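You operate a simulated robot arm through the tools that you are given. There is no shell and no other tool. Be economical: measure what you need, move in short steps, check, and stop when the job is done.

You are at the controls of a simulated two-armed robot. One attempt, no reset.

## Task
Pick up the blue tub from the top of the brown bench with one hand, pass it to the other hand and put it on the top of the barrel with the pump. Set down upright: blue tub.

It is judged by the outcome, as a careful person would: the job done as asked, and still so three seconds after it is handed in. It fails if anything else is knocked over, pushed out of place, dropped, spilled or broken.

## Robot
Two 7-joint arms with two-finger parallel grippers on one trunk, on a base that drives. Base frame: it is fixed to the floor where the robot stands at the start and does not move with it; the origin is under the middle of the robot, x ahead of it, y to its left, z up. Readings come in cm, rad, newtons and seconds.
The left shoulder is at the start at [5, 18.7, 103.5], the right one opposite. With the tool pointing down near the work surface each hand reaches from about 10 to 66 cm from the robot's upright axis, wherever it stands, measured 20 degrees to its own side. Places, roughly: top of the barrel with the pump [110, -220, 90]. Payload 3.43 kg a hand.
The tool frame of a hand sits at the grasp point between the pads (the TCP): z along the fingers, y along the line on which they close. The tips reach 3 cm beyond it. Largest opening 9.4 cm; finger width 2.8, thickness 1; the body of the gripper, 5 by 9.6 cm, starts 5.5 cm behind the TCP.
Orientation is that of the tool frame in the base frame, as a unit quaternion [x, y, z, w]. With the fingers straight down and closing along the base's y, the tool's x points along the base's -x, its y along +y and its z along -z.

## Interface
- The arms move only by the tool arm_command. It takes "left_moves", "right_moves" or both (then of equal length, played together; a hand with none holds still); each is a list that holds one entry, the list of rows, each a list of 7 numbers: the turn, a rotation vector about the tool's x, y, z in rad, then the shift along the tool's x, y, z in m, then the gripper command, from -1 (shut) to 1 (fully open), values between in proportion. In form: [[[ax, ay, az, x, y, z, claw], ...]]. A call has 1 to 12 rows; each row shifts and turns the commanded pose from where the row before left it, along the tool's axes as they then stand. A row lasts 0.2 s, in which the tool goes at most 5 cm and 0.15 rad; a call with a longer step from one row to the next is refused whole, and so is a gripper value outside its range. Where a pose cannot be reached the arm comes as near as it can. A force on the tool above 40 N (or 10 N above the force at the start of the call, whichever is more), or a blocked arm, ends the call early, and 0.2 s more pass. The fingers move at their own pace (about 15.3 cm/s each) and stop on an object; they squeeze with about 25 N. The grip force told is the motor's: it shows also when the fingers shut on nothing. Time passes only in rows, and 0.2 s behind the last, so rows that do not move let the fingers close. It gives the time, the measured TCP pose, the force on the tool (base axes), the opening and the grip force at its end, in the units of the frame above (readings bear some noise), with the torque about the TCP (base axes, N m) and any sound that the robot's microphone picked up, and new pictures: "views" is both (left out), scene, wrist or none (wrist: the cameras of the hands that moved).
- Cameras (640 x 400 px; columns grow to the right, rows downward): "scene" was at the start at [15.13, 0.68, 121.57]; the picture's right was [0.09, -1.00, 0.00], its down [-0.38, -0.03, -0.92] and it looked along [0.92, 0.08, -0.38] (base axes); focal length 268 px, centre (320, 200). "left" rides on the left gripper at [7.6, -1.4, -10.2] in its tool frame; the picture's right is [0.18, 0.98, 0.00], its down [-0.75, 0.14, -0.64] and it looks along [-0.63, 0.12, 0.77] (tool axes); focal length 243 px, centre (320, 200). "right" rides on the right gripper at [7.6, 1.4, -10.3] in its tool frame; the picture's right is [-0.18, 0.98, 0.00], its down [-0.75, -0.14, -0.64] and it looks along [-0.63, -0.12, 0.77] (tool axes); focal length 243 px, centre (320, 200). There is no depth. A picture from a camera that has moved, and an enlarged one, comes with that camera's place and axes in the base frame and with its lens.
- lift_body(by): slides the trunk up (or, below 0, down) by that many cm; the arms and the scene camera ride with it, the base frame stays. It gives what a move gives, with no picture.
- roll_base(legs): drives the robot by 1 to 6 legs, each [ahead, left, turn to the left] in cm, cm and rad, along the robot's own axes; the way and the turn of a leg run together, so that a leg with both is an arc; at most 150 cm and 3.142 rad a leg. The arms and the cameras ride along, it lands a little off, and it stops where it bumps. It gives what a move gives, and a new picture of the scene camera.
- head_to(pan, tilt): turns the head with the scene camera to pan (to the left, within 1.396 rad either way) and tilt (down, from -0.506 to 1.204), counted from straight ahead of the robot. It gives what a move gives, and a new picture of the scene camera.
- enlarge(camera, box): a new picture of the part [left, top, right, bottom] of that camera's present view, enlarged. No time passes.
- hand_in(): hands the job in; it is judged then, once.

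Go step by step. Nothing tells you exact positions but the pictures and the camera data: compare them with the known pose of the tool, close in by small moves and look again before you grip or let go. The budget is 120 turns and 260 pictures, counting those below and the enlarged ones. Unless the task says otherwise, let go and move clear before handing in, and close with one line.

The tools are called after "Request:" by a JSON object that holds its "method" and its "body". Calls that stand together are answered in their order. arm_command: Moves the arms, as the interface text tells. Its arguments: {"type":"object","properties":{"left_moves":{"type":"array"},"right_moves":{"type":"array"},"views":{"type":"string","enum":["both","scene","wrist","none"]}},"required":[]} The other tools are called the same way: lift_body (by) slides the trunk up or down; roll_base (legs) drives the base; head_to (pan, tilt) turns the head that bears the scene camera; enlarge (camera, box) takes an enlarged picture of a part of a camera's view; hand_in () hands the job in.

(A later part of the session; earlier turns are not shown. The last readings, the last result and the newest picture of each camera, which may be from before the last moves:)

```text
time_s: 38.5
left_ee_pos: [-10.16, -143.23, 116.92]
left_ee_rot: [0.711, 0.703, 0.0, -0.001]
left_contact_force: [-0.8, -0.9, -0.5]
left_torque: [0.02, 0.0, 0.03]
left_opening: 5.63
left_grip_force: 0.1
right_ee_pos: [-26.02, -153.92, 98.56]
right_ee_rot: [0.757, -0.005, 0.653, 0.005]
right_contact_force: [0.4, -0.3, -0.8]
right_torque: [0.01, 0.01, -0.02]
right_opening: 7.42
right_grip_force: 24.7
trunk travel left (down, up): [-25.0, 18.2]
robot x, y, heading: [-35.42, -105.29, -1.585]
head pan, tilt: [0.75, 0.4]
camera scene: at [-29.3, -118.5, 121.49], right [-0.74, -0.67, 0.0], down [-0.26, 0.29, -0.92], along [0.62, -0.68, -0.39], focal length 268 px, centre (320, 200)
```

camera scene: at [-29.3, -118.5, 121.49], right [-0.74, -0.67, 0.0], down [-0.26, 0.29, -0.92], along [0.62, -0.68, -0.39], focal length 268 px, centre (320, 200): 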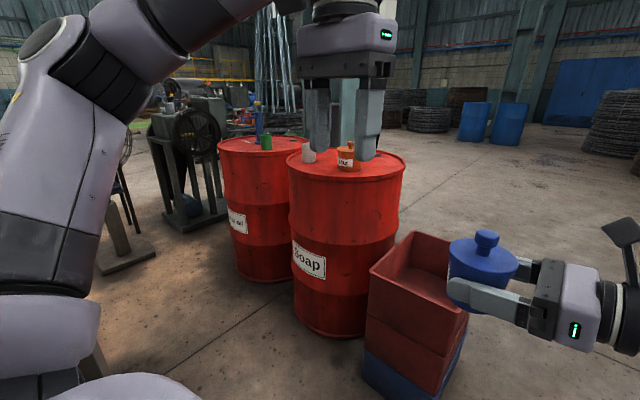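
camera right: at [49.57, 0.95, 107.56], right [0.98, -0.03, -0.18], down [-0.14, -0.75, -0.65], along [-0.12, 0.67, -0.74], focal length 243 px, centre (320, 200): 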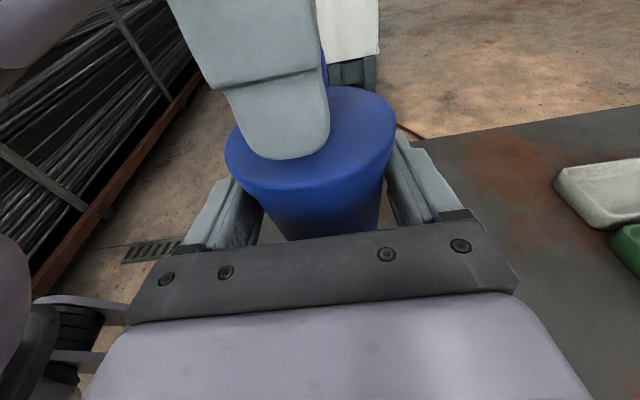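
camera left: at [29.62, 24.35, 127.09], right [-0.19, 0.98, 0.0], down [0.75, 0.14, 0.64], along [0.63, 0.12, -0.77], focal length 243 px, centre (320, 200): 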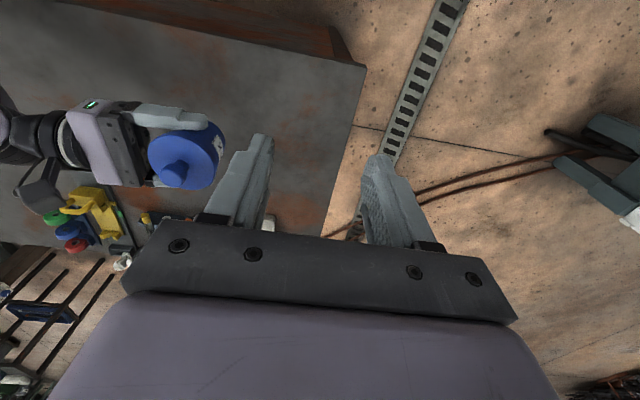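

Gap between bench end and barrels is about 70 cm. I'd like the right hand pointing forward so the elbow keeps in; I'll turn the hand about the vertical here in free space, keeping the tub upright.

Request:
{"method": "head_to", "body": {"pan": -0.4, "tilt": 0.6}}

Request:
{"method": "arm_command", "body": {"right_moves": [[[-0.1474, 0, 0.0221, 0, 0, 0, -1], [-0.1474, 0, 0.0221, 0, 0, 0, -1], [-0.1474, 0, 0.0221, 0, 0, 0, -1], [-0.1474, 0, 0.0221, 0, 0, 0, -1], [-0.1474, 0, 0.0221, 0, 0, 0, -1], [-0.1474, 0, 0.0221, 0, 0, 0, -1], [0, 0, 0, 0, 0, 0, -1]]], "views": "scene"}}

```text
time_s: 39.9
left_ee_pos: [-10.02, -143.24, 116.97]
left_ee_rot: [0.711, 0.703, -0.001, 0.0]
left_contact_force: [0.3, -0.2, 0.6]
left_torque: [0.01, -0.01, 0.0]
left_opening: 5.64
left_grip_force: 0.0
right_ee_pos: [-26.01, -153.99, 98.42]
right_ee_rot: [0.757, -0.004, 0.653, 0.004]
right_contact_force: [-0.7, 0.3, -0.3]
right_torque: [0.02, 0.0, -0.01]
right_opening: 7.43
right_grip_force: 24.9
trunk travel left (down, up): [-25.0, 18.2]
robot x, y, heading: [-35.7, -105.87, -1.585]
head pan, tilt: [-0.4, 0.6]
camera scene: at [-39.06, -119.73, 119.67], right [-0.92, 0.4, 0.0], down [0.23, 0.52, -0.83], along [-0.33, -0.76, -0.56], focal length 268 px, centre (320, 200)
```

scene: 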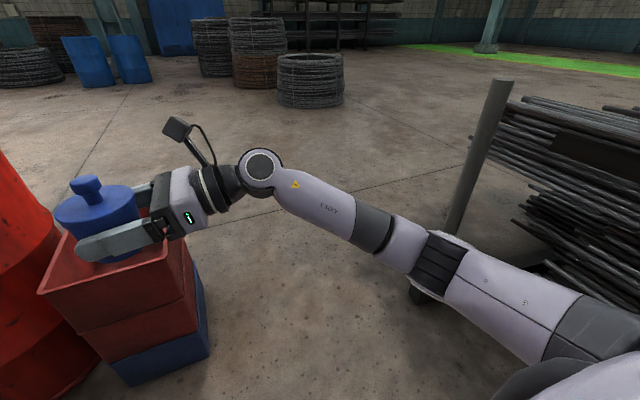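

```text
time_s: 41.5
left_ee_pos: [-10.1, -143.14, 116.91]
left_ee_rot: [0.711, 0.703, -0.001, 0.0]
left_contact_force: [0.8, 0.1, 0.0]
left_torque: [-0.05, -0.01, 0.02]
left_opening: 5.64
left_grip_force: 0.1
right_ee_pos: [-26.07, -153.95, 98.56]
right_ee_rot: [0.703, -0.282, 0.606, 0.242]
right_contact_force: [0.1, 0.0, -0.6]
right_torque: [0.0, 0.02, 0.01]
right_opening: 7.41
right_grip_force: 24.6
right hand out of reach, approached as far as the arm can: row 6
trunk travel left (down, up): [-25.0, 18.2]
robot x, y, heading: [-35.49, -105.43, -1.579]
head pan, tilt: [-0.4, 0.6]
camera scene: at [-39.07, -119.73, 119.67], right [-0.92, 0.4, 0.0], down [0.23, 0.52, -0.82], along [-0.33, -0.76, -0.57], focal length 268 px, centre (320, 200)
```

scene: 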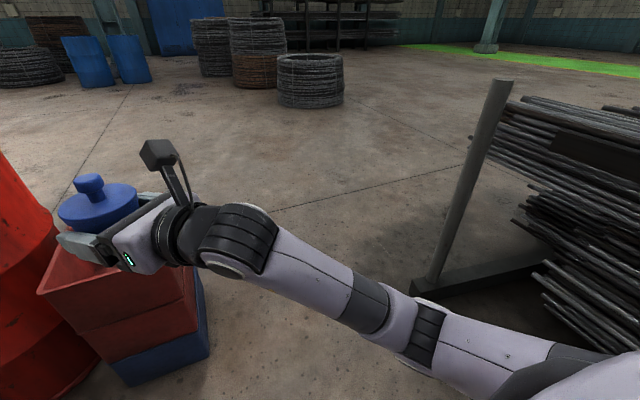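

The hand now points 45° forward-left with the elbow tucked in (near its limit), which is good enough. I raise the trunk for clearance and drive to the mouth of the gap, facing +x.

Request:
{"method": "lift_body", "body": {"by": 17}}

Request:
{"method": "head_to", "body": {"pan": -0.7, "tilt": 0.6}}

Request:
{"method": "roll_base", "body": {"legs": [[40, 0, 0], [0, 0, 1.575], [45, 0, 0]]}}

```text
time_s: 43.4
left_ee_pos: [-10.16, -143.24, 133.86]
left_ee_rot: [0.711, 0.703, 0.0, -0.001]
left_contact_force: [0.3, 0.1, 1.3]
left_torque: [0.02, -0.01, 0.0]
left_opening: 5.64
left_grip_force: 0.0
right_ee_pos: [-26.04, -153.9, 115.4]
right_ee_rot: [0.703, -0.281, 0.607, 0.242]
right_contact_force: [-0.5, 0.4, -2.4]
right_torque: [0.04, 0.0, -0.01]
right_opening: 7.43
right_grip_force: 25.0
trunk travel left (down, up): [-42.0, 1.2]
robot x, y, heading: [-35.71, -105.27, -1.588]
head pan, tilt: [-0.4, 0.6]
```

```text
time_s: 44.2
left_ee_pos: [-10.14, -143.22, 133.93]
left_ee_rot: [0.711, 0.703, 0.0, 0.0]
left_contact_force: [0.3, 0.0, -0.6]
left_torque: [-0.01, 0.03, -0.04]
left_opening: 5.63
left_grip_force: 0.0
right_ee_pos: [-26.15, -154.07, 115.37]
right_ee_rot: [0.704, -0.281, 0.606, 0.241]
right_contact_force: [0.3, -0.1, -3.4]
right_torque: [-0.01, 0.01, 0.01]
right_opening: 7.42
right_grip_force: 25.5
trunk travel left (down, up): [-42.0, 1.2]
robot x, y, heading: [-35.34, -105.68, -1.583]
head pan, tilt: [-0.7, 0.6]
camera scene: at [-41.29, -118.33, 136.67], right [-0.76, 0.65, 0.0], down [0.37, 0.43, -0.82], along [-0.54, -0.62, -0.57], focal length 268 px, centre (320, 200)
```

scene: 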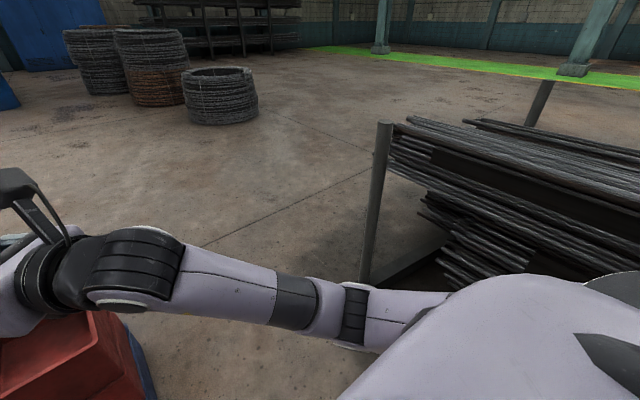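

```text
time_s: 52.8
left_ee_pos: [46.66, -122.08, 134.0]
left_ee_rot: [0.012, 1.0, 0.0, 0.0]
left_contact_force: [0.6, 0.1, 0.1]
left_torque: [-0.05, 0.0, -0.03]
left_opening: 5.68
left_grip_force: 0.0
right_ee_pos: [57.15, -138.26, 115.38]
right_ee_rot: [0.698, 0.296, 0.6, -0.256]
right_contact_force: [0.5, -0.1, -3.7]
right_torque: [-0.02, 0.04, 0.02]
right_opening: 7.45
right_grip_force: 25.0
trunk travel left (down, up): [-42.0, 1.2]
robot x, y, heading: [8.53, -146.72, -0.028]
head pan, tilt: [-0.7, 0.6]
camera scene: at [21.22, -153.17, 136.66], right [-0.66, -0.75, 0.0], down [-0.42, 0.37, -0.82], along [0.62, -0.55, -0.57], focal length 268 px, centre (320, 200)
```

scene: 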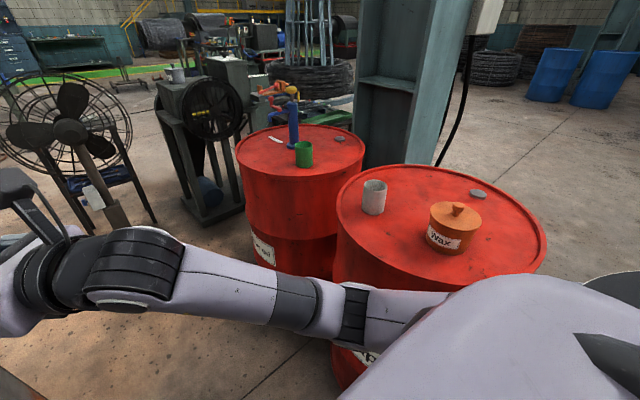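

Clear view now of both barrel tops. Zoom on the pump barrel to choose a spot.

Request:
{"method": "enlarge", "body": {"camera": "scene", "box": [220, 70, 380, 200]}}

```text
3.08 times, centred on (300, 135) of scene
camera zoom: at [21.22, -153.17, 136.66], right [-0.66, -0.75, 0.0], down [-0.42, 0.37, -0.82], along [0.62, -0.55, -0.57], focal length 824 px, centre (382, 400)
```

zoom: 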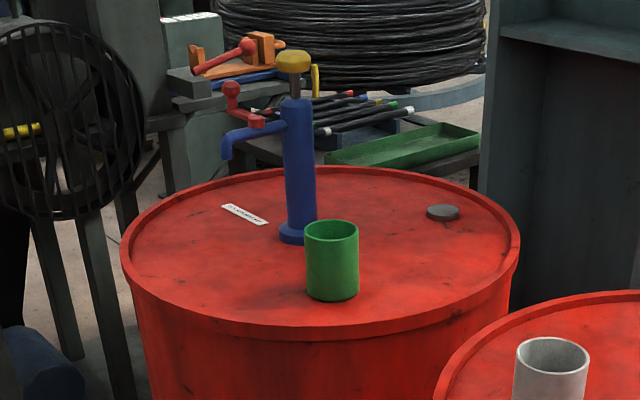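

Barrel top centre ≈[110, -220], pump ≈[114, -219], green cup ≈[97, -212]. A free spot is ≈[112, -201]. Check the left side clearance over the bench end before passing the gap.

Request:
{"method": "head_to", "body": {"pan": 0.7, "tilt": 0.6}}

```text
time_s: 54.3
left_ee_pos: [46.5, -122.2, 133.97]
left_ee_rot: [0.011, 1.0, 0.0, 0.0]
left_contact_force: [0.7, -0.7, 0.5]
left_torque: [-0.01, 0.0, 0.02]
left_opening: 5.63
left_grip_force: 0.0
right_ee_pos: [57.04, -138.19, 115.27]
right_ee_rot: [0.697, 0.295, 0.601, -0.256]
right_contact_force: [-0.5, 0.7, -2.8]
right_torque: [-0.02, 0.03, 0.01]
right_opening: 7.42
right_grip_force: 25.1
trunk travel left (down, up): [-42.0, 1.2]
robot x, y, heading: [8.83, -147.0, -0.025]
head pan, tilt: [0.7, 0.6]
camera scene: at [21.46, -141.79, 136.67], right [0.62, -0.78, 0.0], down [-0.44, -0.35, -0.82], along [0.64, 0.52, -0.57], focal length 268 px, centre (320, 200)
```

scene: 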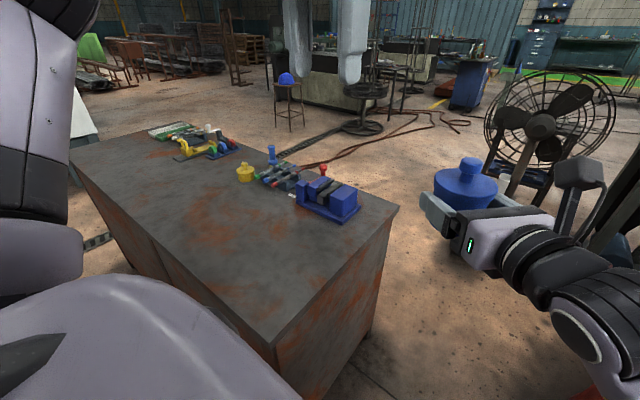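

Clearance is fine (bench end y≈-115, soap barrel edge y≈-187). I drive through along y≈-151, then turn to face the pump barrel.

Request:
{"method": "roll_base", "body": {"legs": [[30, -2, 0], [62.5, 0, 0]]}}

Request:
{"method": "roll_base", "body": {"legs": [[0, 0, -0.8]]}}

Request:
{"method": "head_to", "body": {"pan": -0.5, "tilt": 0.6}}

```text
time_s: 59.5
left_ee_pos: [138.35, -126.68, 133.97]
left_ee_rot: [0.013, 1.0, 0.0, 0.0]
left_contact_force: [0.0, -0.5, 0.1]
left_torque: [-0.03, -0.01, 0.03]
left_opening: 5.65
left_grip_force: 0.1
right_ee_pos: [148.86, -142.77, 115.4]
right_ee_rot: [0.698, 0.295, 0.601, -0.255]
right_contact_force: [-0.4, 0.1, -2.7]
right_torque: [-0.03, 0.01, -0.01]
right_opening: 7.4
right_grip_force: 25.0
trunk travel left (down, up): [-42.0, 1.2]
robot x, y, heading: [99.94, -151.36, -0.026]
head pan, tilt: [0.7, 0.6]
camera scene: at [113.26, -146.28, 136.67], right [0.62, -0.78, 0.0], down [-0.44, -0.35, -0.82], along [0.64, 0.51, -0.57], focal length 268 px, centre (320, 200)
```

scene: 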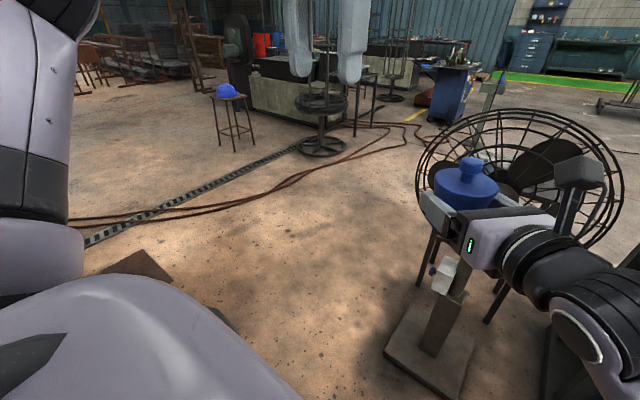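

```text
time_s: 62.0
left_ee_pos: [144.55, -162.09, 133.8]
left_ee_rot: [0.408, 0.913, 0.0, 0.0]
left_contact_force: [0.2, -0.2, 0.5]
left_torque: [-0.02, 0.03, -0.03]
left_opening: 5.63
left_grip_force: 0.1
right_ee_pos: [139.96, -180.86, 115.35]
right_ee_rot: [0.758, -0.007, 0.653, 0.005]
right_contact_force: [1.0, -0.3, -1.8]
right_torque: [0.02, 0.04, 0.02]
right_opening: 7.4
right_grip_force: 24.8
trunk travel left (down, up): [-42.0, 1.2]
robot x, y, heading: [100.48, -151.32, -0.845]
head pan, tilt: [0.7, 0.6]
camera scene: at [113.09, -157.3, 136.67], right [-0.14, -0.99, 0.0], down [-0.56, 0.08, -0.82], along [0.82, -0.12, -0.57], focal length 268 px, centre (320, 200)
```

scene: 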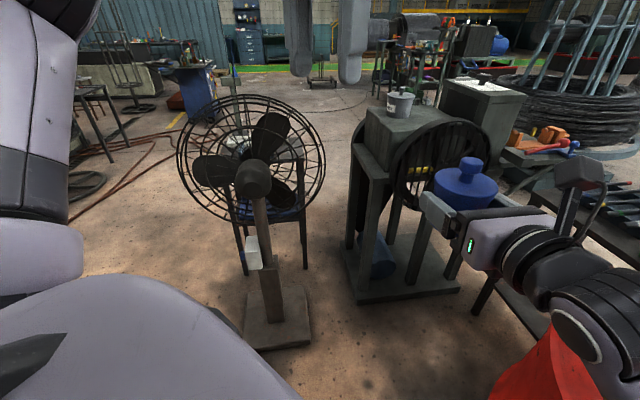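

```text
time_s: 63.4
left_ee_pos: [144.52, -162.12, 133.96]
left_ee_rot: [0.408, 0.913, -0.001, 0.0]
left_contact_force: [0.5, -0.4, 1.1]
left_torque: [-0.02, -0.01, -0.01]
left_opening: 5.62
left_grip_force: 0.0
right_ee_pos: [139.86, -180.76, 115.36]
right_ee_rot: [0.758, -0.006, 0.653, 0.004]
right_contact_force: [-0.8, -0.1, -2.6]
right_torque: [0.01, 0.05, 0.01]
right_opening: 7.43
right_grip_force: 25.1
trunk travel left (down, up): [-42.0, 1.2]
robot x, y, heading: [100.3, -151.79, -0.84]
head pan, tilt: [-0.499, 0.6]
camera scene: at [106.36, -164.63, 136.67], right [-0.97, -0.23, 0.0], down [-0.13, 0.55, -0.82], along [0.19, -0.8, -0.57], focal length 268 px, centre (320, 200)
```

scene: 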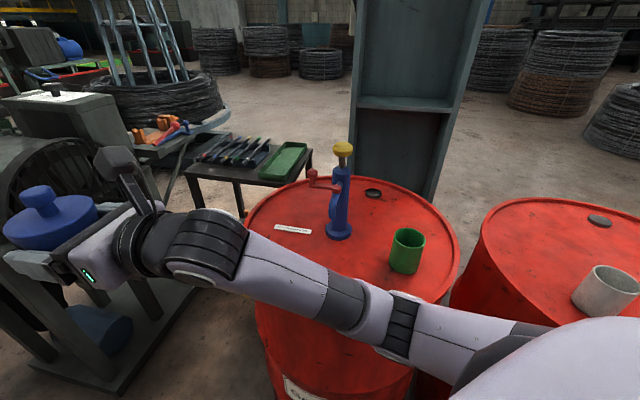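

The spot near [111, -201] is free between the cup and the pump spout. I turn the remaining 0.73 rad, with the tub still held high.

Request:
{"method": "roll_base", "body": {"legs": [[0, 0, -0.73]]}}

Request:
{"method": "head_to", "body": {"pan": 0.1, "tilt": 0.7}}

```text
time_s: 65.8
left_ee_pos: [125.9, -188.96, 133.93]
left_ee_rot: [0.709, 0.705, -0.001, -0.001]
left_contact_force: [-0.4, 0.8, 0.1]
left_torque: [0.0, -0.01, 0.02]
left_opening: 5.63
left_grip_force: 0.0
right_ee_pos: [109.94, -199.81, 115.45]
right_ee_rot: [0.704, -0.279, 0.608, 0.239]
right_contact_force: [-0.7, 0.2, -4.1]
right_torque: [0.03, 0.08, -0.02]
right_opening: 7.38
right_grip_force: 24.6
trunk travel left (down, up): [-42.0, 1.2]
robot x, y, heading: [100.56, -151.28, -1.578]
head pan, tilt: [-0.499, 0.6]
camera scene: at [96.08, -165.24, 136.67], right [-0.87, 0.49, 0.0], down [0.28, 0.49, -0.82], along [-0.4, -0.72, -0.57], focal length 268 px, centre (320, 200)
```

scene: 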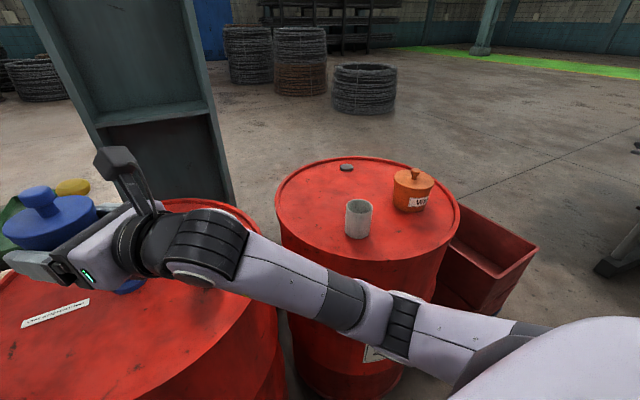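

```text
time_s: 66.8
left_ee_pos: [126.06, -189.03, 133.76]
left_ee_rot: [0.709, 0.705, -0.001, -0.001]
left_contact_force: [0.5, 0.4, 0.3]
left_torque: [-0.01, 0.0, -0.01]
left_opening: 5.65
left_grip_force: 0.0
right_ee_pos: [109.94, -199.78, 115.3]
right_ee_rot: [0.705, -0.279, 0.607, 0.239]
right_contact_force: [-0.1, 0.7, -3.9]
right_torque: [0.04, 0.03, 0.0]
right_opening: 7.4
right_grip_force: 24.7
trunk travel left (down, up): [-42.0, 1.2]
robot x, y, heading: [100.04, -151.69, -1.578]
head pan, tilt: [0.099, 0.7]
camera scene: at [101.15, -165.97, 135.81], right [-1.0, -0.09, 0.0], down [-0.06, 0.64, -0.76], along [0.07, -0.76, -0.64], focal length 268 px, centre (320, 200)
```

scene: 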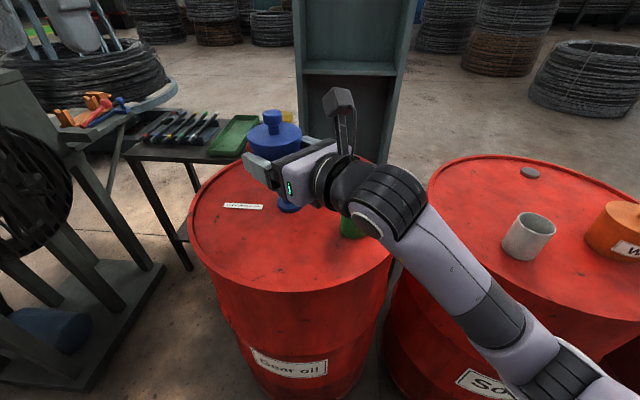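

Well lined up. I'll back off 4 cm so the wrist stays outside the rim, then lower the trunk most of the way.

Request:
{"method": "roll_base", "body": {"legs": [[-4, 0, 0]]}}

Request:
{"method": "lift_body", "body": {"by": -15}}

Request:
{"method": "head_to", "body": {"pan": 0.1, "tilt": 0.75}}

Request:
{"method": "enlarge", "body": {"camera": "right", "box": [0, 0, 640, 400]}}

```text
time_s: 67.6
left_ee_pos: [125.99, -184.66, 133.99]
left_ee_rot: [0.71, 0.704, -0.001, 0.0]
left_contact_force: [0.1, 0.3, 0.4]
left_torque: [-0.02, 0.02, -0.01]
left_opening: 5.63
left_grip_force: 0.1
right_ee_pos: [110.0, -195.58, 115.48]
right_ee_rot: [0.704, -0.279, 0.607, 0.241]
right_contact_force: [-0.6, 1.3, -3.7]
right_torque: [-0.01, 0.02, 0.0]
right_opening: 7.41
right_grip_force: 24.5
trunk travel left (down, up): [-42.0, 1.2]
robot x, y, heading: [100.23, -147.42, -1.588]
head pan, tilt: [0.099, 0.7]
camera scene: at [101.18, -161.67, 135.83], right [-1.0, -0.09, 0.0], down [-0.06, 0.64, -0.77], along [0.07, -0.76, -0.64], focal length 268 px, centre (320, 200)
```

scene: 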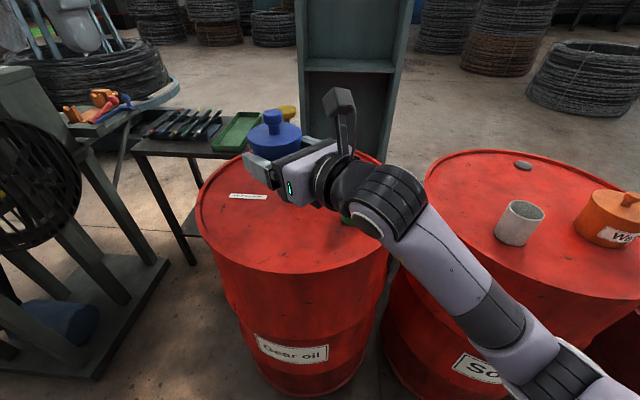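

```text
time_s: 69.4
left_ee_pos: [126.05, -184.83, 118.8]
left_ee_rot: [0.711, 0.704, -0.001, -0.001]
left_contact_force: [0.6, -0.3, 0.2]
left_torque: [0.02, 0.03, 0.02]
left_opening: 5.66
left_grip_force: 0.1
right_ee_pos: [109.97, -195.65, 100.34]
right_ee_rot: [0.704, -0.279, 0.607, 0.24]
right_contact_force: [-0.5, -1.4, -2.8]
right_torque: [0.04, 0.03, 0.0]
right_opening: 7.39
right_grip_force: 25.3
trunk travel left (down, up): [-27.0, 16.2]
robot x, y, heading: [100.64, -147.55, -1.578]
head pan, tilt: [0.099, 0.7]
```

```text
time_s: 70.0
left_ee_pos: [125.89, -184.96, 118.95]
left_ee_rot: [0.709, 0.705, -0.001, -0.001]
left_contact_force: [0.5, 0.6, 0.3]
left_torque: [-0.01, 0.01, 0.0]
left_opening: 5.62
left_grip_force: 0.1
right_ee_pos: [110.17, -195.62, 100.37]
right_ee_rot: [0.705, -0.28, 0.606, 0.24]
right_contact_force: [0.1, 0.5, -3.5]
right_torque: [0.02, -0.01, 0.02]
right_opening: 7.4
right_grip_force: 24.6
trunk travel left (down, up): [-27.0, 16.2]
robot x, y, heading: [100.59, -147.31, -1.583]
head pan, tilt: [0.099, 0.75]
camera scene: at [101.17, -161.64, 120.38], right [-1.0, -0.09, 0.0], down [-0.06, 0.68, -0.73], along [0.07, -0.73, -0.68], focal length 268 px, centre (320, 200)
```

scene: 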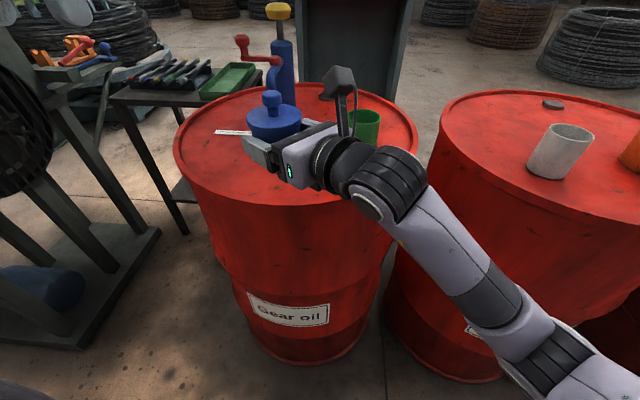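

```text
1.00 times, centred on (320, 200) of right (not enlarged: the box is as wide or as high as the picture)
camera zoom: at [102.42, -190.61, 109.47], right [-0.69, -0.7, -0.18], down [-0.45, 0.62, -0.65], along [0.57, -0.37, -0.74], focal length 243 px, centre (320, 200)
```

zoom: 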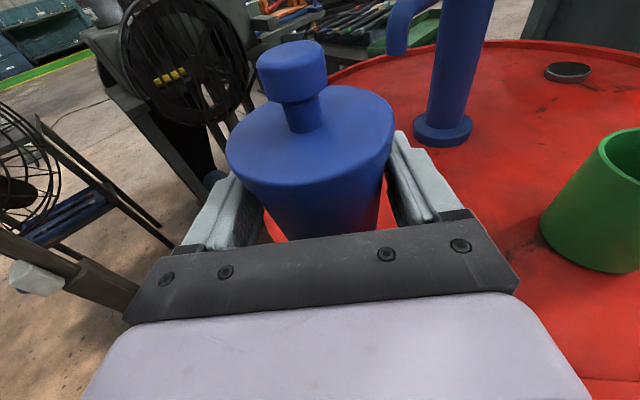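

The tub hangs over a clear area. Lowering 4 cm more, then I'll finish with small arm moves that stop on contact.

Request:
{"method": "lift_body", "body": {"by": -4}}

Request:
{"method": "arm_command", "body": {"right_moves": [[[0, 0, 0, -0.0049, 0, 0.00074, -1], [0, 0, 0, -0.0049, 0, 0.00074, -1], [0, 0, 0, 0, 0, 0, -1]]]}}

Request:
{"method": "enlarge", "body": {"camera": "scene", "box": [200, 60, 400, 190]}}

```text
time_s: 70.8
left_ee_pos: [125.93, -184.99, 114.97]
left_ee_rot: [0.71, 0.704, -0.001, -0.001]
left_contact_force: [-0.3, -0.1, -0.1]
left_torque: [-0.02, 0.02, -0.01]
left_opening: 5.67
left_grip_force: 0.1
right_ee_pos: [109.95, -195.71, 96.38]
right_ee_rot: [0.704, -0.28, 0.607, 0.24]
right_contact_force: [-0.3, 0.5, -3.7]
right_torque: [0.06, 0.03, -0.02]
right_opening: 7.43
right_grip_force: 24.8
trunk travel left (down, up): [-23.0, 20.2]
robot x, y, heading: [100.06, -147.25, -1.584]
head pan, tilt: [0.099, 0.75]
```

```text
time_s: 71.6
left_ee_pos: [126.01, -184.91, 114.95]
left_ee_rot: [0.71, 0.704, -0.001, -0.001]
left_contact_force: [0.2, 0.2, 0.0]
left_torque: [0.05, -0.02, 0.0]
left_opening: 5.64
left_grip_force: 0.2
right_ee_pos: [109.59, -195.89, 95.07]
right_ee_rot: [0.705, -0.279, 0.607, 0.239]
right_contact_force: [-0.5, 0.3, -3.4]
right_torque: [0.02, 0.01, 0.01]
right_opening: 7.41
right_grip_force: 25.2
right hand out of reach, approached as far as the arm can: row 2
trunk travel left (down, up): [-23.0, 20.2]
robot x, y, heading: [100.46, -147.6, -1.584]
head pan, tilt: [0.099, 0.75]
camera scene: at [101.17, -161.64, 116.38], right [-1.0, -0.09, 0.0], down [-0.06, 0.68, -0.73], along [0.07, -0.73, -0.68], focal length 268 px, centre (320, 200)
camera right: at [102.11, -190.85, 104.21], right [-0.69, -0.7, -0.18], down [-0.45, 0.61, -0.65], along [0.57, -0.37, -0.74], focal length 243 px, centre (320, 200)
```

scene: 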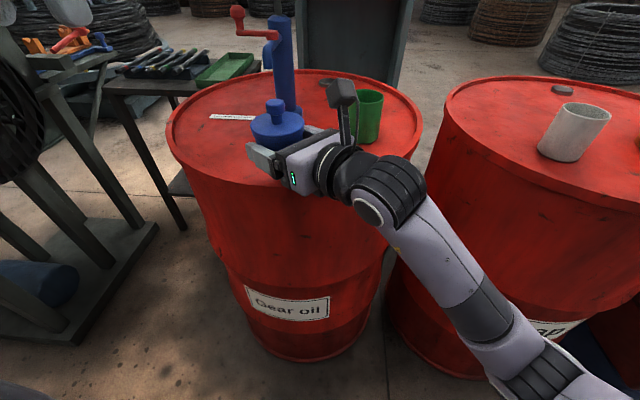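
right: 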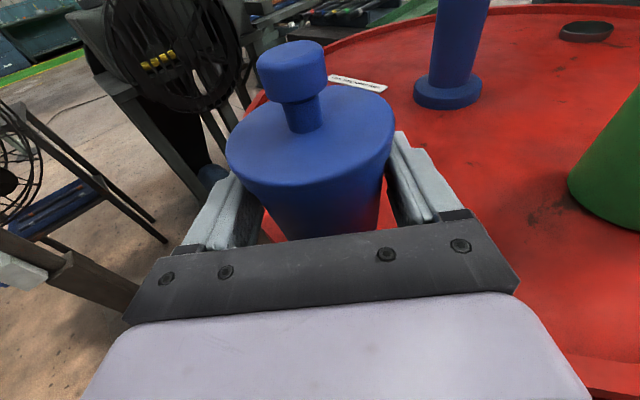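

```text
3.08 times, centred on (300, 125) of scene
camera zoom: at [101.17, -161.64, 116.38], right [-1.0, -0.09, 0.0], down [-0.06, 0.68, -0.73], along [0.07, -0.73, -0.68], focal length 824 px, centre (382, 431)
```

zoom: 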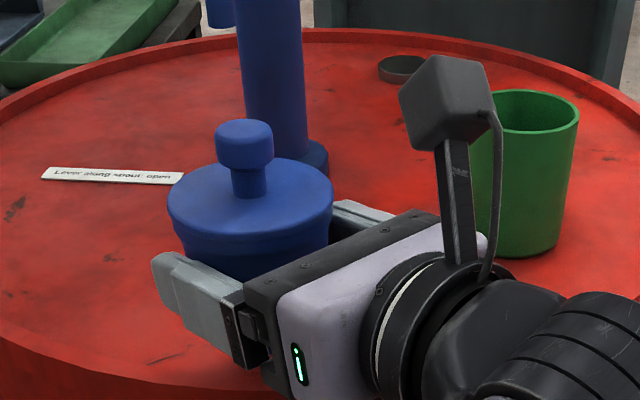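

The barrel plate is about z 89 and the tub base about 91. The arm itself is at its limit, so I lower with the trunk in small steps watching the force.

Request:
{"method": "lift_body", "body": {"by": -1}}

Request:
{"method": "lift_body", "body": {"by": -0.5}}

```text
time_s: 72.2
left_ee_pos: [125.91, -184.92, 113.97]
left_ee_rot: [0.709, 0.705, 0.0, 0.0]
left_contact_force: [-0.1, 0.1, 0.1]
left_torque: [-0.01, 0.02, -0.03]
left_opening: 5.64
left_grip_force: 0.0
right_ee_pos: [109.76, -195.89, 94.04]
right_ee_rot: [0.705, -0.279, 0.607, 0.239]
right_contact_force: [0.2, 0.3, -3.4]
right_torque: [0.0, 0.0, -0.04]
right_opening: 7.39
right_grip_force: 24.9
trunk travel left (down, up): [-22.0, 21.2]
robot x, y, heading: [100.55, -147.5, -1.583]
head pan, tilt: [0.099, 0.75]
```

```text
time_s: 72.8
left_ee_pos: [125.96, -184.79, 113.43]
left_ee_rot: [0.71, 0.705, -0.001, 0.0]
left_contact_force: [-0.3, -0.5, 0.1]
left_torque: [-0.04, 0.03, 0.01]
left_opening: 5.61
left_grip_force: 0.1
right_ee_pos: [109.72, -195.84, 93.56]
right_ee_rot: [0.705, -0.28, 0.606, 0.239]
right_contact_force: [0.0, -0.1, -2.9]
right_torque: [0.02, 0.03, 0.03]
right_opening: 7.41
right_grip_force: 24.6
trunk travel left (down, up): [-21.5, 21.7]
robot x, y, heading: [100.62, -147.42, -1.58]
head pan, tilt: [0.099, 0.75]
```

No contact yet; I look at the gap and continue.

Request:
{"method": "enlarge", "body": {"camera": "scene", "box": [220, 80, 340, 200]}}

Request:
{"method": "lift_body", "body": {"by": -0.4}}

```text
3.33 times, centred on (280, 140) of scene
camera zoom: at [101.16, -161.63, 114.88], right [-1.0, -0.09, 0.0], down [-0.06, 0.68, -0.73], along [0.07, -0.73, -0.68], focal length 893 px, centre (453, 400)
```

zoom: 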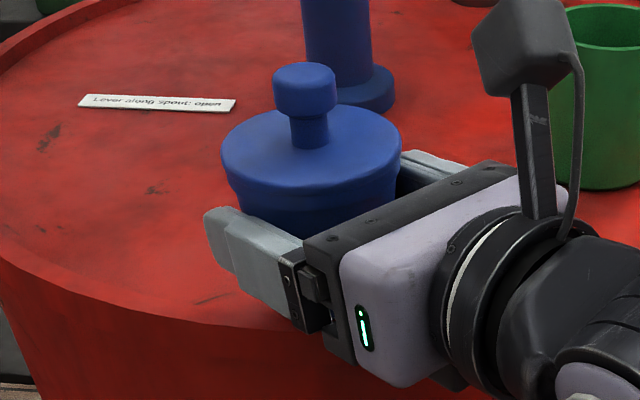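

```text
time_s: 73.3
left_ee_pos: [125.82, -184.77, 113.12]
left_ee_rot: [0.71, 0.705, 0.0, 0.0]
left_contact_force: [0.9, 0.6, 0.1]
left_torque: [0.03, -0.03, 0.0]
left_opening: 5.67
left_grip_force: 0.0
right_ee_pos: [109.71, -195.85, 93.28]
right_ee_rot: [0.705, -0.279, 0.607, 0.239]
right_contact_force: [0.0, -0.3, -1.9]
right_torque: [0.01, 0.0, 0.0]
right_opening: 7.39
right_grip_force: 24.9
trunk travel left (down, up): [-21.1, 22.1]
robot x, y, heading: [100.34, -147.43, -1.582]
head pan, tilt: [0.099, 0.75]
```

Request:
{"method": "lift_body", "body": {"by": -0.3}}

Request:
{"method": "lift_body", "body": {"by": -0.2}}

```text
time_s: 73.8
left_ee_pos: [126.0, -184.86, 112.73]
left_ee_rot: [0.709, 0.705, -0.001, 0.0]
left_contact_force: [-0.4, -0.2, 0.4]
left_torque: [-0.01, -0.02, -0.03]
left_opening: 5.63
left_grip_force: 0.1
right_ee_pos: [109.71, -195.85, 93.13]
right_ee_rot: [0.703, -0.279, 0.609, 0.241]
right_contact_force: [-0.4, -3.5, 8.3]
right_torque: [0.03, -0.3, -0.12]
right_opening: 7.42
right_grip_force: 25.2
trunk travel left (down, up): [-20.8, 22.4]
robot x, y, heading: [100.28, -147.34, -1.577]
head pan, tilt: [0.099, 0.75]
```

```text
time_s: 74.3
left_ee_pos: [125.91, -184.91, 112.59]
left_ee_rot: [0.71, 0.704, 0.0, 0.001]
left_contact_force: [0.0, -0.2, 0.0]
left_torque: [-0.02, 0.0, -0.01]
left_opening: 5.61
left_grip_force: 0.0
right_ee_pos: [109.66, -195.84, 92.91]
right_ee_rot: [0.703, -0.279, 0.609, 0.24]
right_contact_force: [-1.5, -5.9, 15.2]
right_torque: [0.03, -0.02, 0.02]
right_opening: 7.32
right_grip_force: 24.5
trunk travel left (down, up): [-20.6, 22.6]
robot x, y, heading: [100.6, -147.26, -1.58]
head pan, tilt: [0.099, 0.75]
```

Contact: 15 N upward with no torque, so the tub base rests on the plate. I ease off slightly and open the fingers.

Request:
{"method": "lift_body", "body": {"by": 0.2}}

Request:
{"method": "arm_command", "body": {"right_moves": [[[0, 0, 0, 0, 0, 0, 0.65], [0, 0, 0, 0, 0, 0, 0.8], [0, 0, 0, 0, 0, 0, 1], [0, 0, 0, 0, 0, 0, 1]]]}}

Request:
{"method": "enlarge", "body": {"camera": "scene", "box": [220, 80, 340, 200]}}

```text
time_s: 74.8
left_ee_pos: [125.93, -184.74, 112.82]
left_ee_rot: [0.71, 0.704, 0.0, 0.001]
left_contact_force: [-0.6, -1.3, -0.4]
left_torque: [0.03, -0.02, 0.03]
left_opening: 5.63
left_grip_force: 0.0
right_ee_pos: [109.69, -195.85, 92.93]
right_ee_rot: [0.705, -0.28, 0.607, 0.239]
right_contact_force: [-2.5, -4.3, 11.2]
right_torque: [0.07, -0.15, -0.05]
right_opening: 7.34
right_grip_force: 25.0
trunk travel left (down, up): [-20.8, 22.4]
robot x, y, heading: [100.93, -147.35, -1.581]
head pan, tilt: [0.099, 0.75]
```

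```text
time_s: 75.8
left_ee_pos: [125.93, -184.89, 112.67]
left_ee_rot: [0.71, 0.705, 0.0, -0.001]
left_contact_force: [0.9, -0.2, -0.3]
left_torque: [0.04, -0.01, 0.01]
left_opening: 5.63
left_grip_force: 0.0
right_ee_pos: [109.75, -195.77, 92.88]
right_ee_rot: [0.705, -0.279, 0.607, 0.239]
right_contact_force: [-0.5, -0.7, -0.1]
right_torque: [-0.02, -0.01, 0.0]
right_opening: 9.36
right_grip_force: 0.1
trunk travel left (down, up): [-20.8, 22.4]
robot x, y, heading: [100.47, -147.79, -1.584]
head pan, tilt: [0.099, 0.75]
camera scene: at [101.16, -161.61, 114.19], right [-1.0, -0.09, 0.0], down [-0.06, 0.68, -0.73], along [0.07, -0.73, -0.68], focal length 268 px, centre (320, 200)
camera right: at [102.11, -190.82, 102.03], right [-0.69, -0.7, -0.18], down [-0.45, 0.61, -0.65], along [0.57, -0.37, -0.74], focal length 243 px, centre (320, 200)
```

scene: 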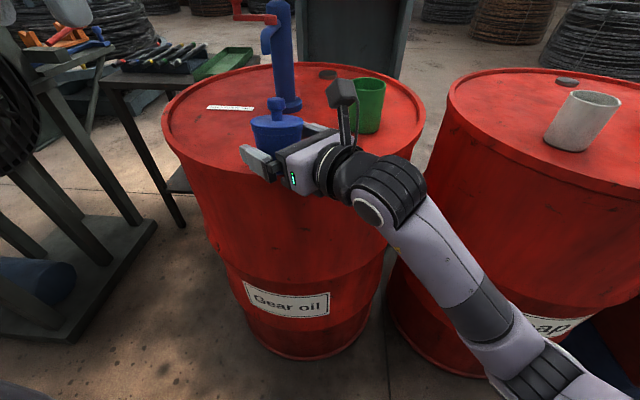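
right: 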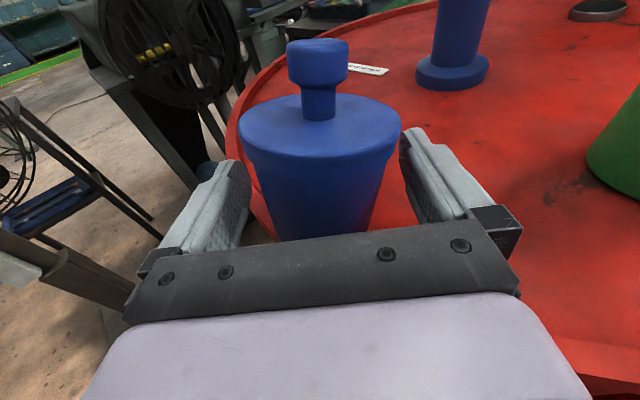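

```text
3.33 times, centred on (280, 140) of scene
camera zoom: at [101.16, -161.61, 114.19], right [-1.0, -0.09, 0.0], down [-0.06, 0.68, -0.73], along [0.07, -0.73, -0.68], focal length 893 px, centre (453, 400)
```

zoom: 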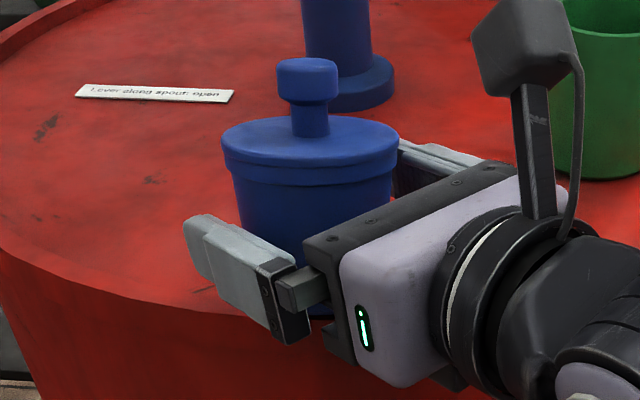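

The tub stands upright and freely on the barrel. I withdraw the right hand straight back along its fingers, first a short step.

Request:
{"method": "arm_command", "body": {"right_moves": [[[0, 0, 0, 0, 0, -0.015, 1], [0, 0, 0, 0, 0, -0.015, 1], [0, 0, 0, 0, 0, 0, 1]]], "views": "wrist"}}

```text
time_s: 76.7
left_ee_pos: [125.95, -184.86, 112.71]
left_ee_rot: [0.71, 0.704, 0.0, 0.0]
left_contact_force: [0.6, -0.4, -0.3]
left_torque: [-0.02, 0.02, -0.01]
left_opening: 5.63
left_grip_force: 0.1
right_ee_pos: [107.44, -193.73, 93.42]
right_ee_rot: [0.705, -0.279, 0.607, 0.239]
right_contact_force: [0.6, 0.6, 0.1]
right_torque: [-0.01, 0.01, -0.02]
right_opening: 9.41
right_grip_force: 0.1
trunk travel left (down, up): [-20.8, 22.4]
robot x, y, heading: [100.48, -147.17, -1.579]
head pan, tilt: [0.099, 0.75]
camera right: at [99.87, -188.73, 102.57], right [-0.69, -0.7, -0.18], down [-0.45, 0.62, -0.65], along [0.57, -0.37, -0.74], focal length 243 px, centre (320, 200)
```

right: 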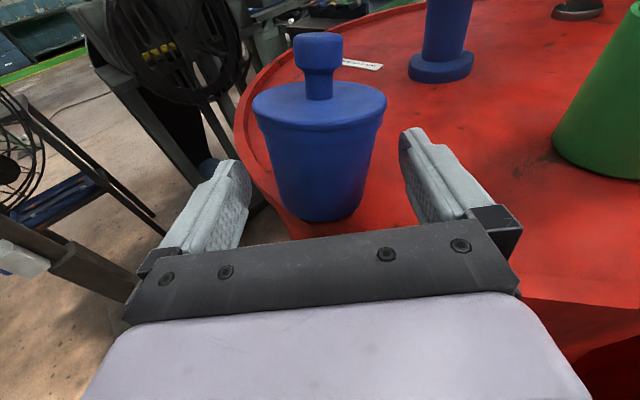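

Retreat is clean and the tub stays put. Continuing back until the fingers are clear.

Request:
{"method": "arm_command", "body": {"right_moves": [[[0, 0, 0, 0, 0, -0.02, 1], [0, 0, 0, 0, 0, -0.025, 1], [0, 0, 0, 0, 0, -0.025, 1], [0, 0, 0, 0, 0, -0.025, 1], [0, 0, 0, 0, 0, 0, 1]]]}}

```text
time_s: 77.8
left_ee_pos: [125.85, -184.91, 112.72]
left_ee_rot: [0.709, 0.705, -0.001, -0.001]
left_contact_force: [-0.2, 0.4, -0.1]
left_torque: [0.0, 0.02, -0.06]
left_opening: 5.64
left_grip_force: 0.1
right_ee_pos: [100.5, -187.24, 94.66]
right_ee_rot: [0.704, -0.279, 0.608, 0.239]
right_contact_force: [0.1, 0.2, -0.1]
right_torque: [0.01, 0.0, 0.02]
right_opening: 9.44
right_grip_force: 0.2
trunk travel left (down, up): [-20.8, 22.4]
robot x, y, heading: [100.62, -147.42, -1.581]
head pan, tilt: [0.099, 0.75]
camera scene: at [101.16, -161.61, 114.19], right [-1.0, -0.09, 0.0], down [-0.06, 0.68, -0.73], along [0.07, -0.73, -0.68], focal length 268 px, centre (320, 200)
camera right: at [92.89, -182.19, 103.84], right [-0.69, -0.7, -0.18], down [-0.45, 0.62, -0.65], along [0.57, -0.37, -0.74], focal length 243 px, centre (320, 200)
```

scene: 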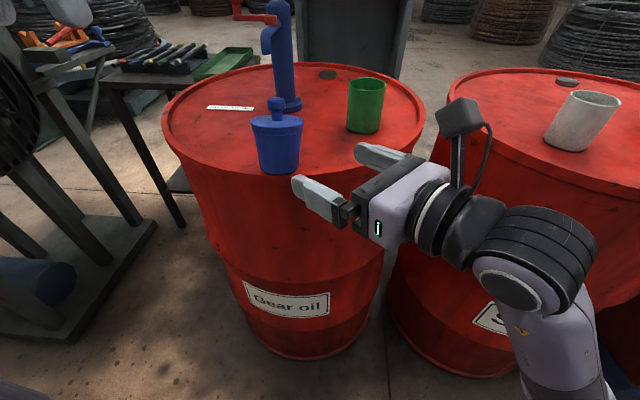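
right: 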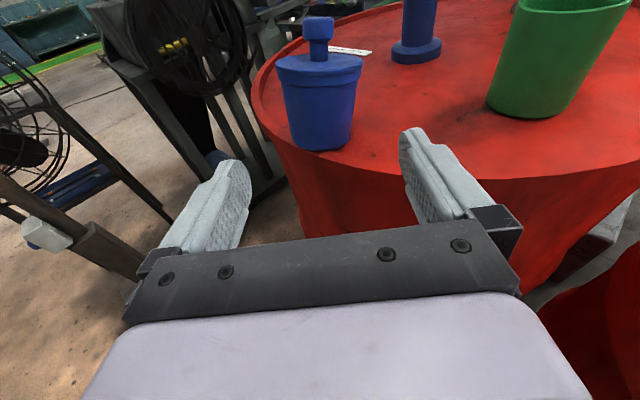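

The hand is clear. The tub seems fairly near the rim; I check closely that it sits flat inside it.

Request:
{"method": "enlarge", "body": {"camera": "scene", "box": [220, 85, 340, 205]}}

Request:
{"method": "enlarge", "body": {"camera": "right", "box": [250, 10, 410, 190]}}

```text
3.33 times, centred on (280, 145) of scene
camera zoom: at [101.16, -161.61, 114.19], right [-1.0, -0.09, 0.0], down [-0.06, 0.68, -0.73], along [0.07, -0.73, -0.68], focal length 893 px, centre (453, 383)
```

zoom: 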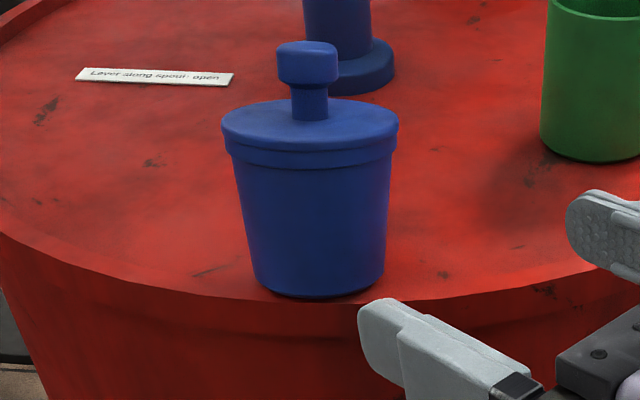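

```text
2.22 times, centred on (330, 100) of right
camera zoom: at [92.89, -182.19, 103.84], right [-0.69, -0.7, -0.18], down [-0.45, 0.62, -0.65], along [0.57, -0.37, -0.74], focal length 539 px, centre (298, 422)
```

zoom: 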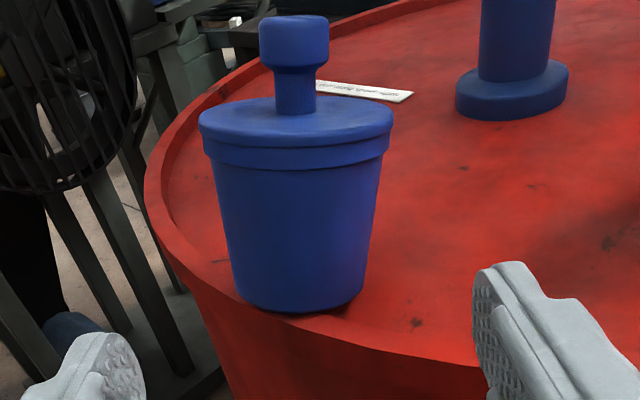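

The tub's near edge is perched on the raised rim and it leans slightly, so it isn't properly set down. I'll re-grip it the same way and move it about 5 cm further in.

Request:
{"method": "arm_command", "body": {"right_moves": [[[0, 0, 0, 0, 0, 0.025, 1], [0, 0, 0, 0, 0, 0.025, 1], [0, 0, 0, 0, 0, 0.025, 1], [0, 0, 0, 0, 0, 0.02, 1], [0, 0, 0, 0, 0, 0.015, 1], [0, 0, 0, 0, 0, 0.015, 1], [0, 0, 0, 0, 0, 0, 1]]]}}

```text
time_s: 79.5
left_ee_pos: [125.94, -184.91, 112.77]
left_ee_rot: [0.71, 0.704, 0.0, -0.001]
left_contact_force: [0.9, 0.9, 0.2]
left_torque: [-0.03, -0.01, 0.0]
left_opening: 5.62
left_grip_force: 0.0
right_ee_pos: [109.62, -195.86, 92.79]
right_ee_rot: [0.704, -0.279, 0.607, 0.24]
right_contact_force: [0.1, 0.0, -0.3]
right_torque: [-0.01, -0.01, 0.02]
right_opening: 9.38
right_grip_force: 0.1
trunk travel left (down, up): [-20.8, 22.4]
robot x, y, heading: [100.32, -147.48, -1.581]
head pan, tilt: [0.099, 0.75]
camera scene: at [101.16, -161.61, 114.19], right [-1.0, -0.09, 0.0], down [-0.06, 0.68, -0.73], along [0.07, -0.73, -0.68], focal length 268 px, centre (320, 200)
camera right: at [101.98, -190.83, 101.95], right [-0.69, -0.7, -0.18], down [-0.45, 0.61, -0.65], along [0.57, -0.37, -0.74], focal length 243 px, centre (320, 200)
```

scene: 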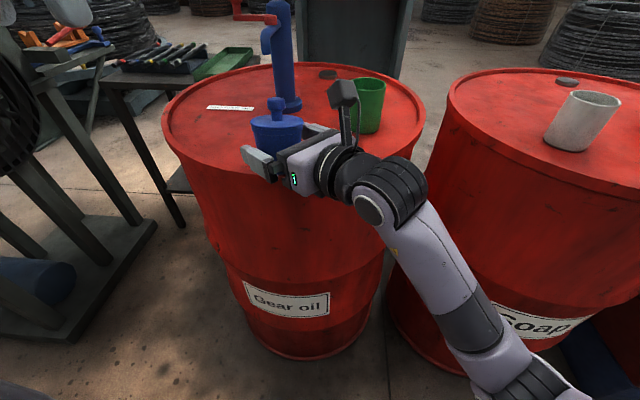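
right: 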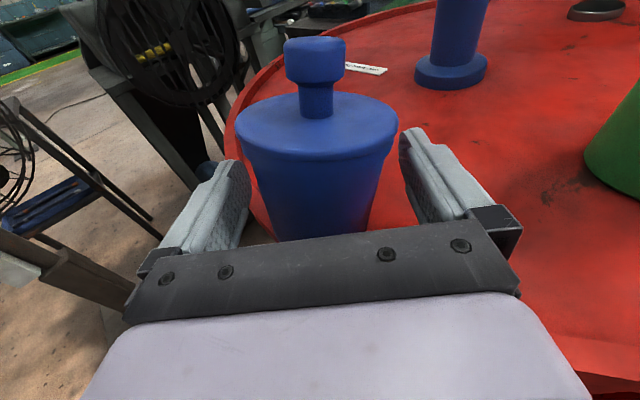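

Fingers straddle the tub again. Closing, then lifting 3 cm.

Request:
{"method": "arm_command", "body": {"right_moves": [[[0, 0, 0, 0, 0, 0, 0.8], [0, 0, 0, 0, 0, 0, 0.6], [0, 0, 0, 0, 0, 0, -1], [0, 0, 0, 0, 0, 0, -1], [0, 0, 0, 0, 0, 0, -1]]], "views": "none"}}

Request:
{"method": "lift_body", "body": {"by": 3}}

Request:
{"method": "head_to", "body": {"pan": 0.15, "tilt": 0.65}}

Request:
{"method": "enlarge", "body": {"camera": "scene", "box": [200, 60, 400, 190]}}

Request:
{"method": "enlarge", "body": {"camera": "right", "box": [160, 0, 480, 260]}}

```text
time_s: 80.7
left_ee_pos: [125.87, -184.93, 112.75]
left_ee_rot: [0.71, 0.704, -0.001, -0.001]
left_contact_force: [-0.1, 0.5, 0.1]
left_torque: [0.01, -0.01, 0.0]
left_opening: 5.68
left_grip_force: 0.0
right_ee_pos: [109.62, -195.88, 92.8]
right_ee_rot: [0.705, -0.279, 0.607, 0.239]
right_contact_force: [1.1, 0.6, -0.2]
right_torque: [0.07, -0.09, 0.03]
right_opening: 6.96
right_grip_force: 24.9
trunk travel left (down, up): [-20.8, 22.4]
robot x, y, heading: [100.66, -147.4, -1.583]
head pan, tilt: [0.099, 0.75]
```

```text
time_s: 81.4
left_ee_pos: [125.93, -184.91, 115.75]
left_ee_rot: [0.71, 0.705, -0.001, -0.001]
left_contact_force: [0.7, -0.4, 0.2]
left_torque: [0.01, -0.04, -0.02]
left_opening: 5.65
left_grip_force: 0.0
right_ee_pos: [109.47, -195.83, 95.71]
right_ee_rot: [0.705, -0.279, 0.607, 0.239]
right_contact_force: [0.3, -0.2, -3.7]
right_torque: [0.04, 0.04, 0.04]
right_opening: 6.95
right_grip_force: 25.1
trunk travel left (down, up): [-23.8, 19.4]
robot x, y, heading: [100.43, -147.34, -1.58]
head pan, tilt: [0.099, 0.75]
```

```text
time_s: 82.1
left_ee_pos: [125.91, -184.92, 115.78]
left_ee_rot: [0.71, 0.704, -0.001, -0.001]
left_contact_force: [-0.5, 0.1, 0.0]
left_torque: [0.02, -0.02, -0.01]
left_opening: 5.63
left_grip_force: 0.1
right_ee_pos: [109.63, -195.93, 95.85]
right_ee_rot: [0.705, -0.279, 0.607, 0.239]
right_contact_force: [0.2, -0.6, -3.3]
right_torque: [0.04, 0.04, 0.03]
right_opening: 6.94
right_grip_force: 25.2
trunk travel left (down, up): [-23.8, 19.4]
robot x, y, heading: [100.59, -147.06, -1.583]
head pan, tilt: [0.15, 0.649]
camera scene: at [101.64, -161.98, 118.04], right [-0.99, -0.14, 0.0], down [-0.08, 0.6, -0.8], along [0.11, -0.79, -0.61], focal length 268 px, centre (320, 200)
```

scene: 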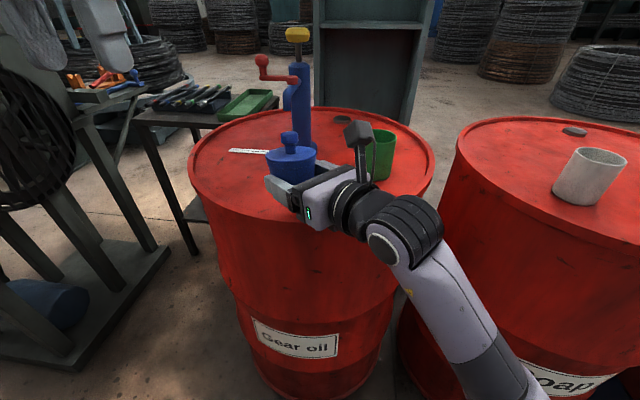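

```text
3.08 times, centred on (300, 125) of scene
camera zoom: at [101.64, -161.98, 118.04], right [-0.99, -0.14, 0.0], down [-0.08, 0.6, -0.8], along [0.11, -0.79, -0.61], focal length 824 px, centre (382, 431)
```

zoom: 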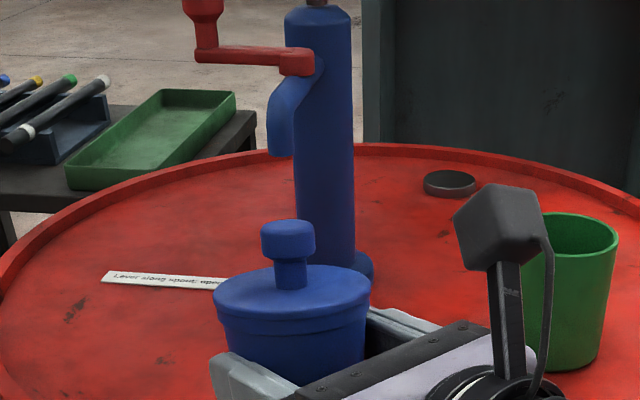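

```text
1.54 times, centred on (320, 130) of right
camera zoom: at [101.96, -190.85, 104.93], right [-0.69, -0.7, -0.18], down [-0.45, 0.62, -0.65], along [0.57, -0.37, -0.74], focal length 373 px, centre (320, 308)
```

zoom: 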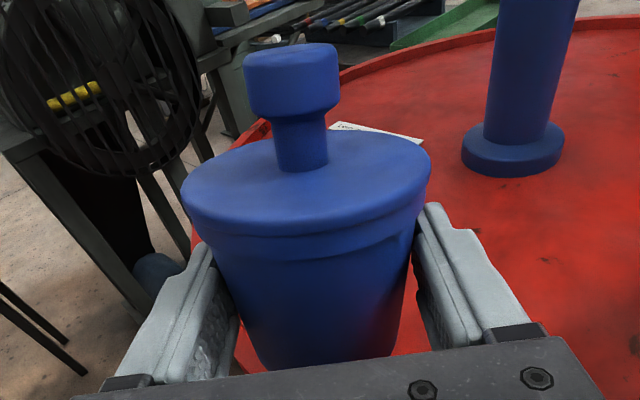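

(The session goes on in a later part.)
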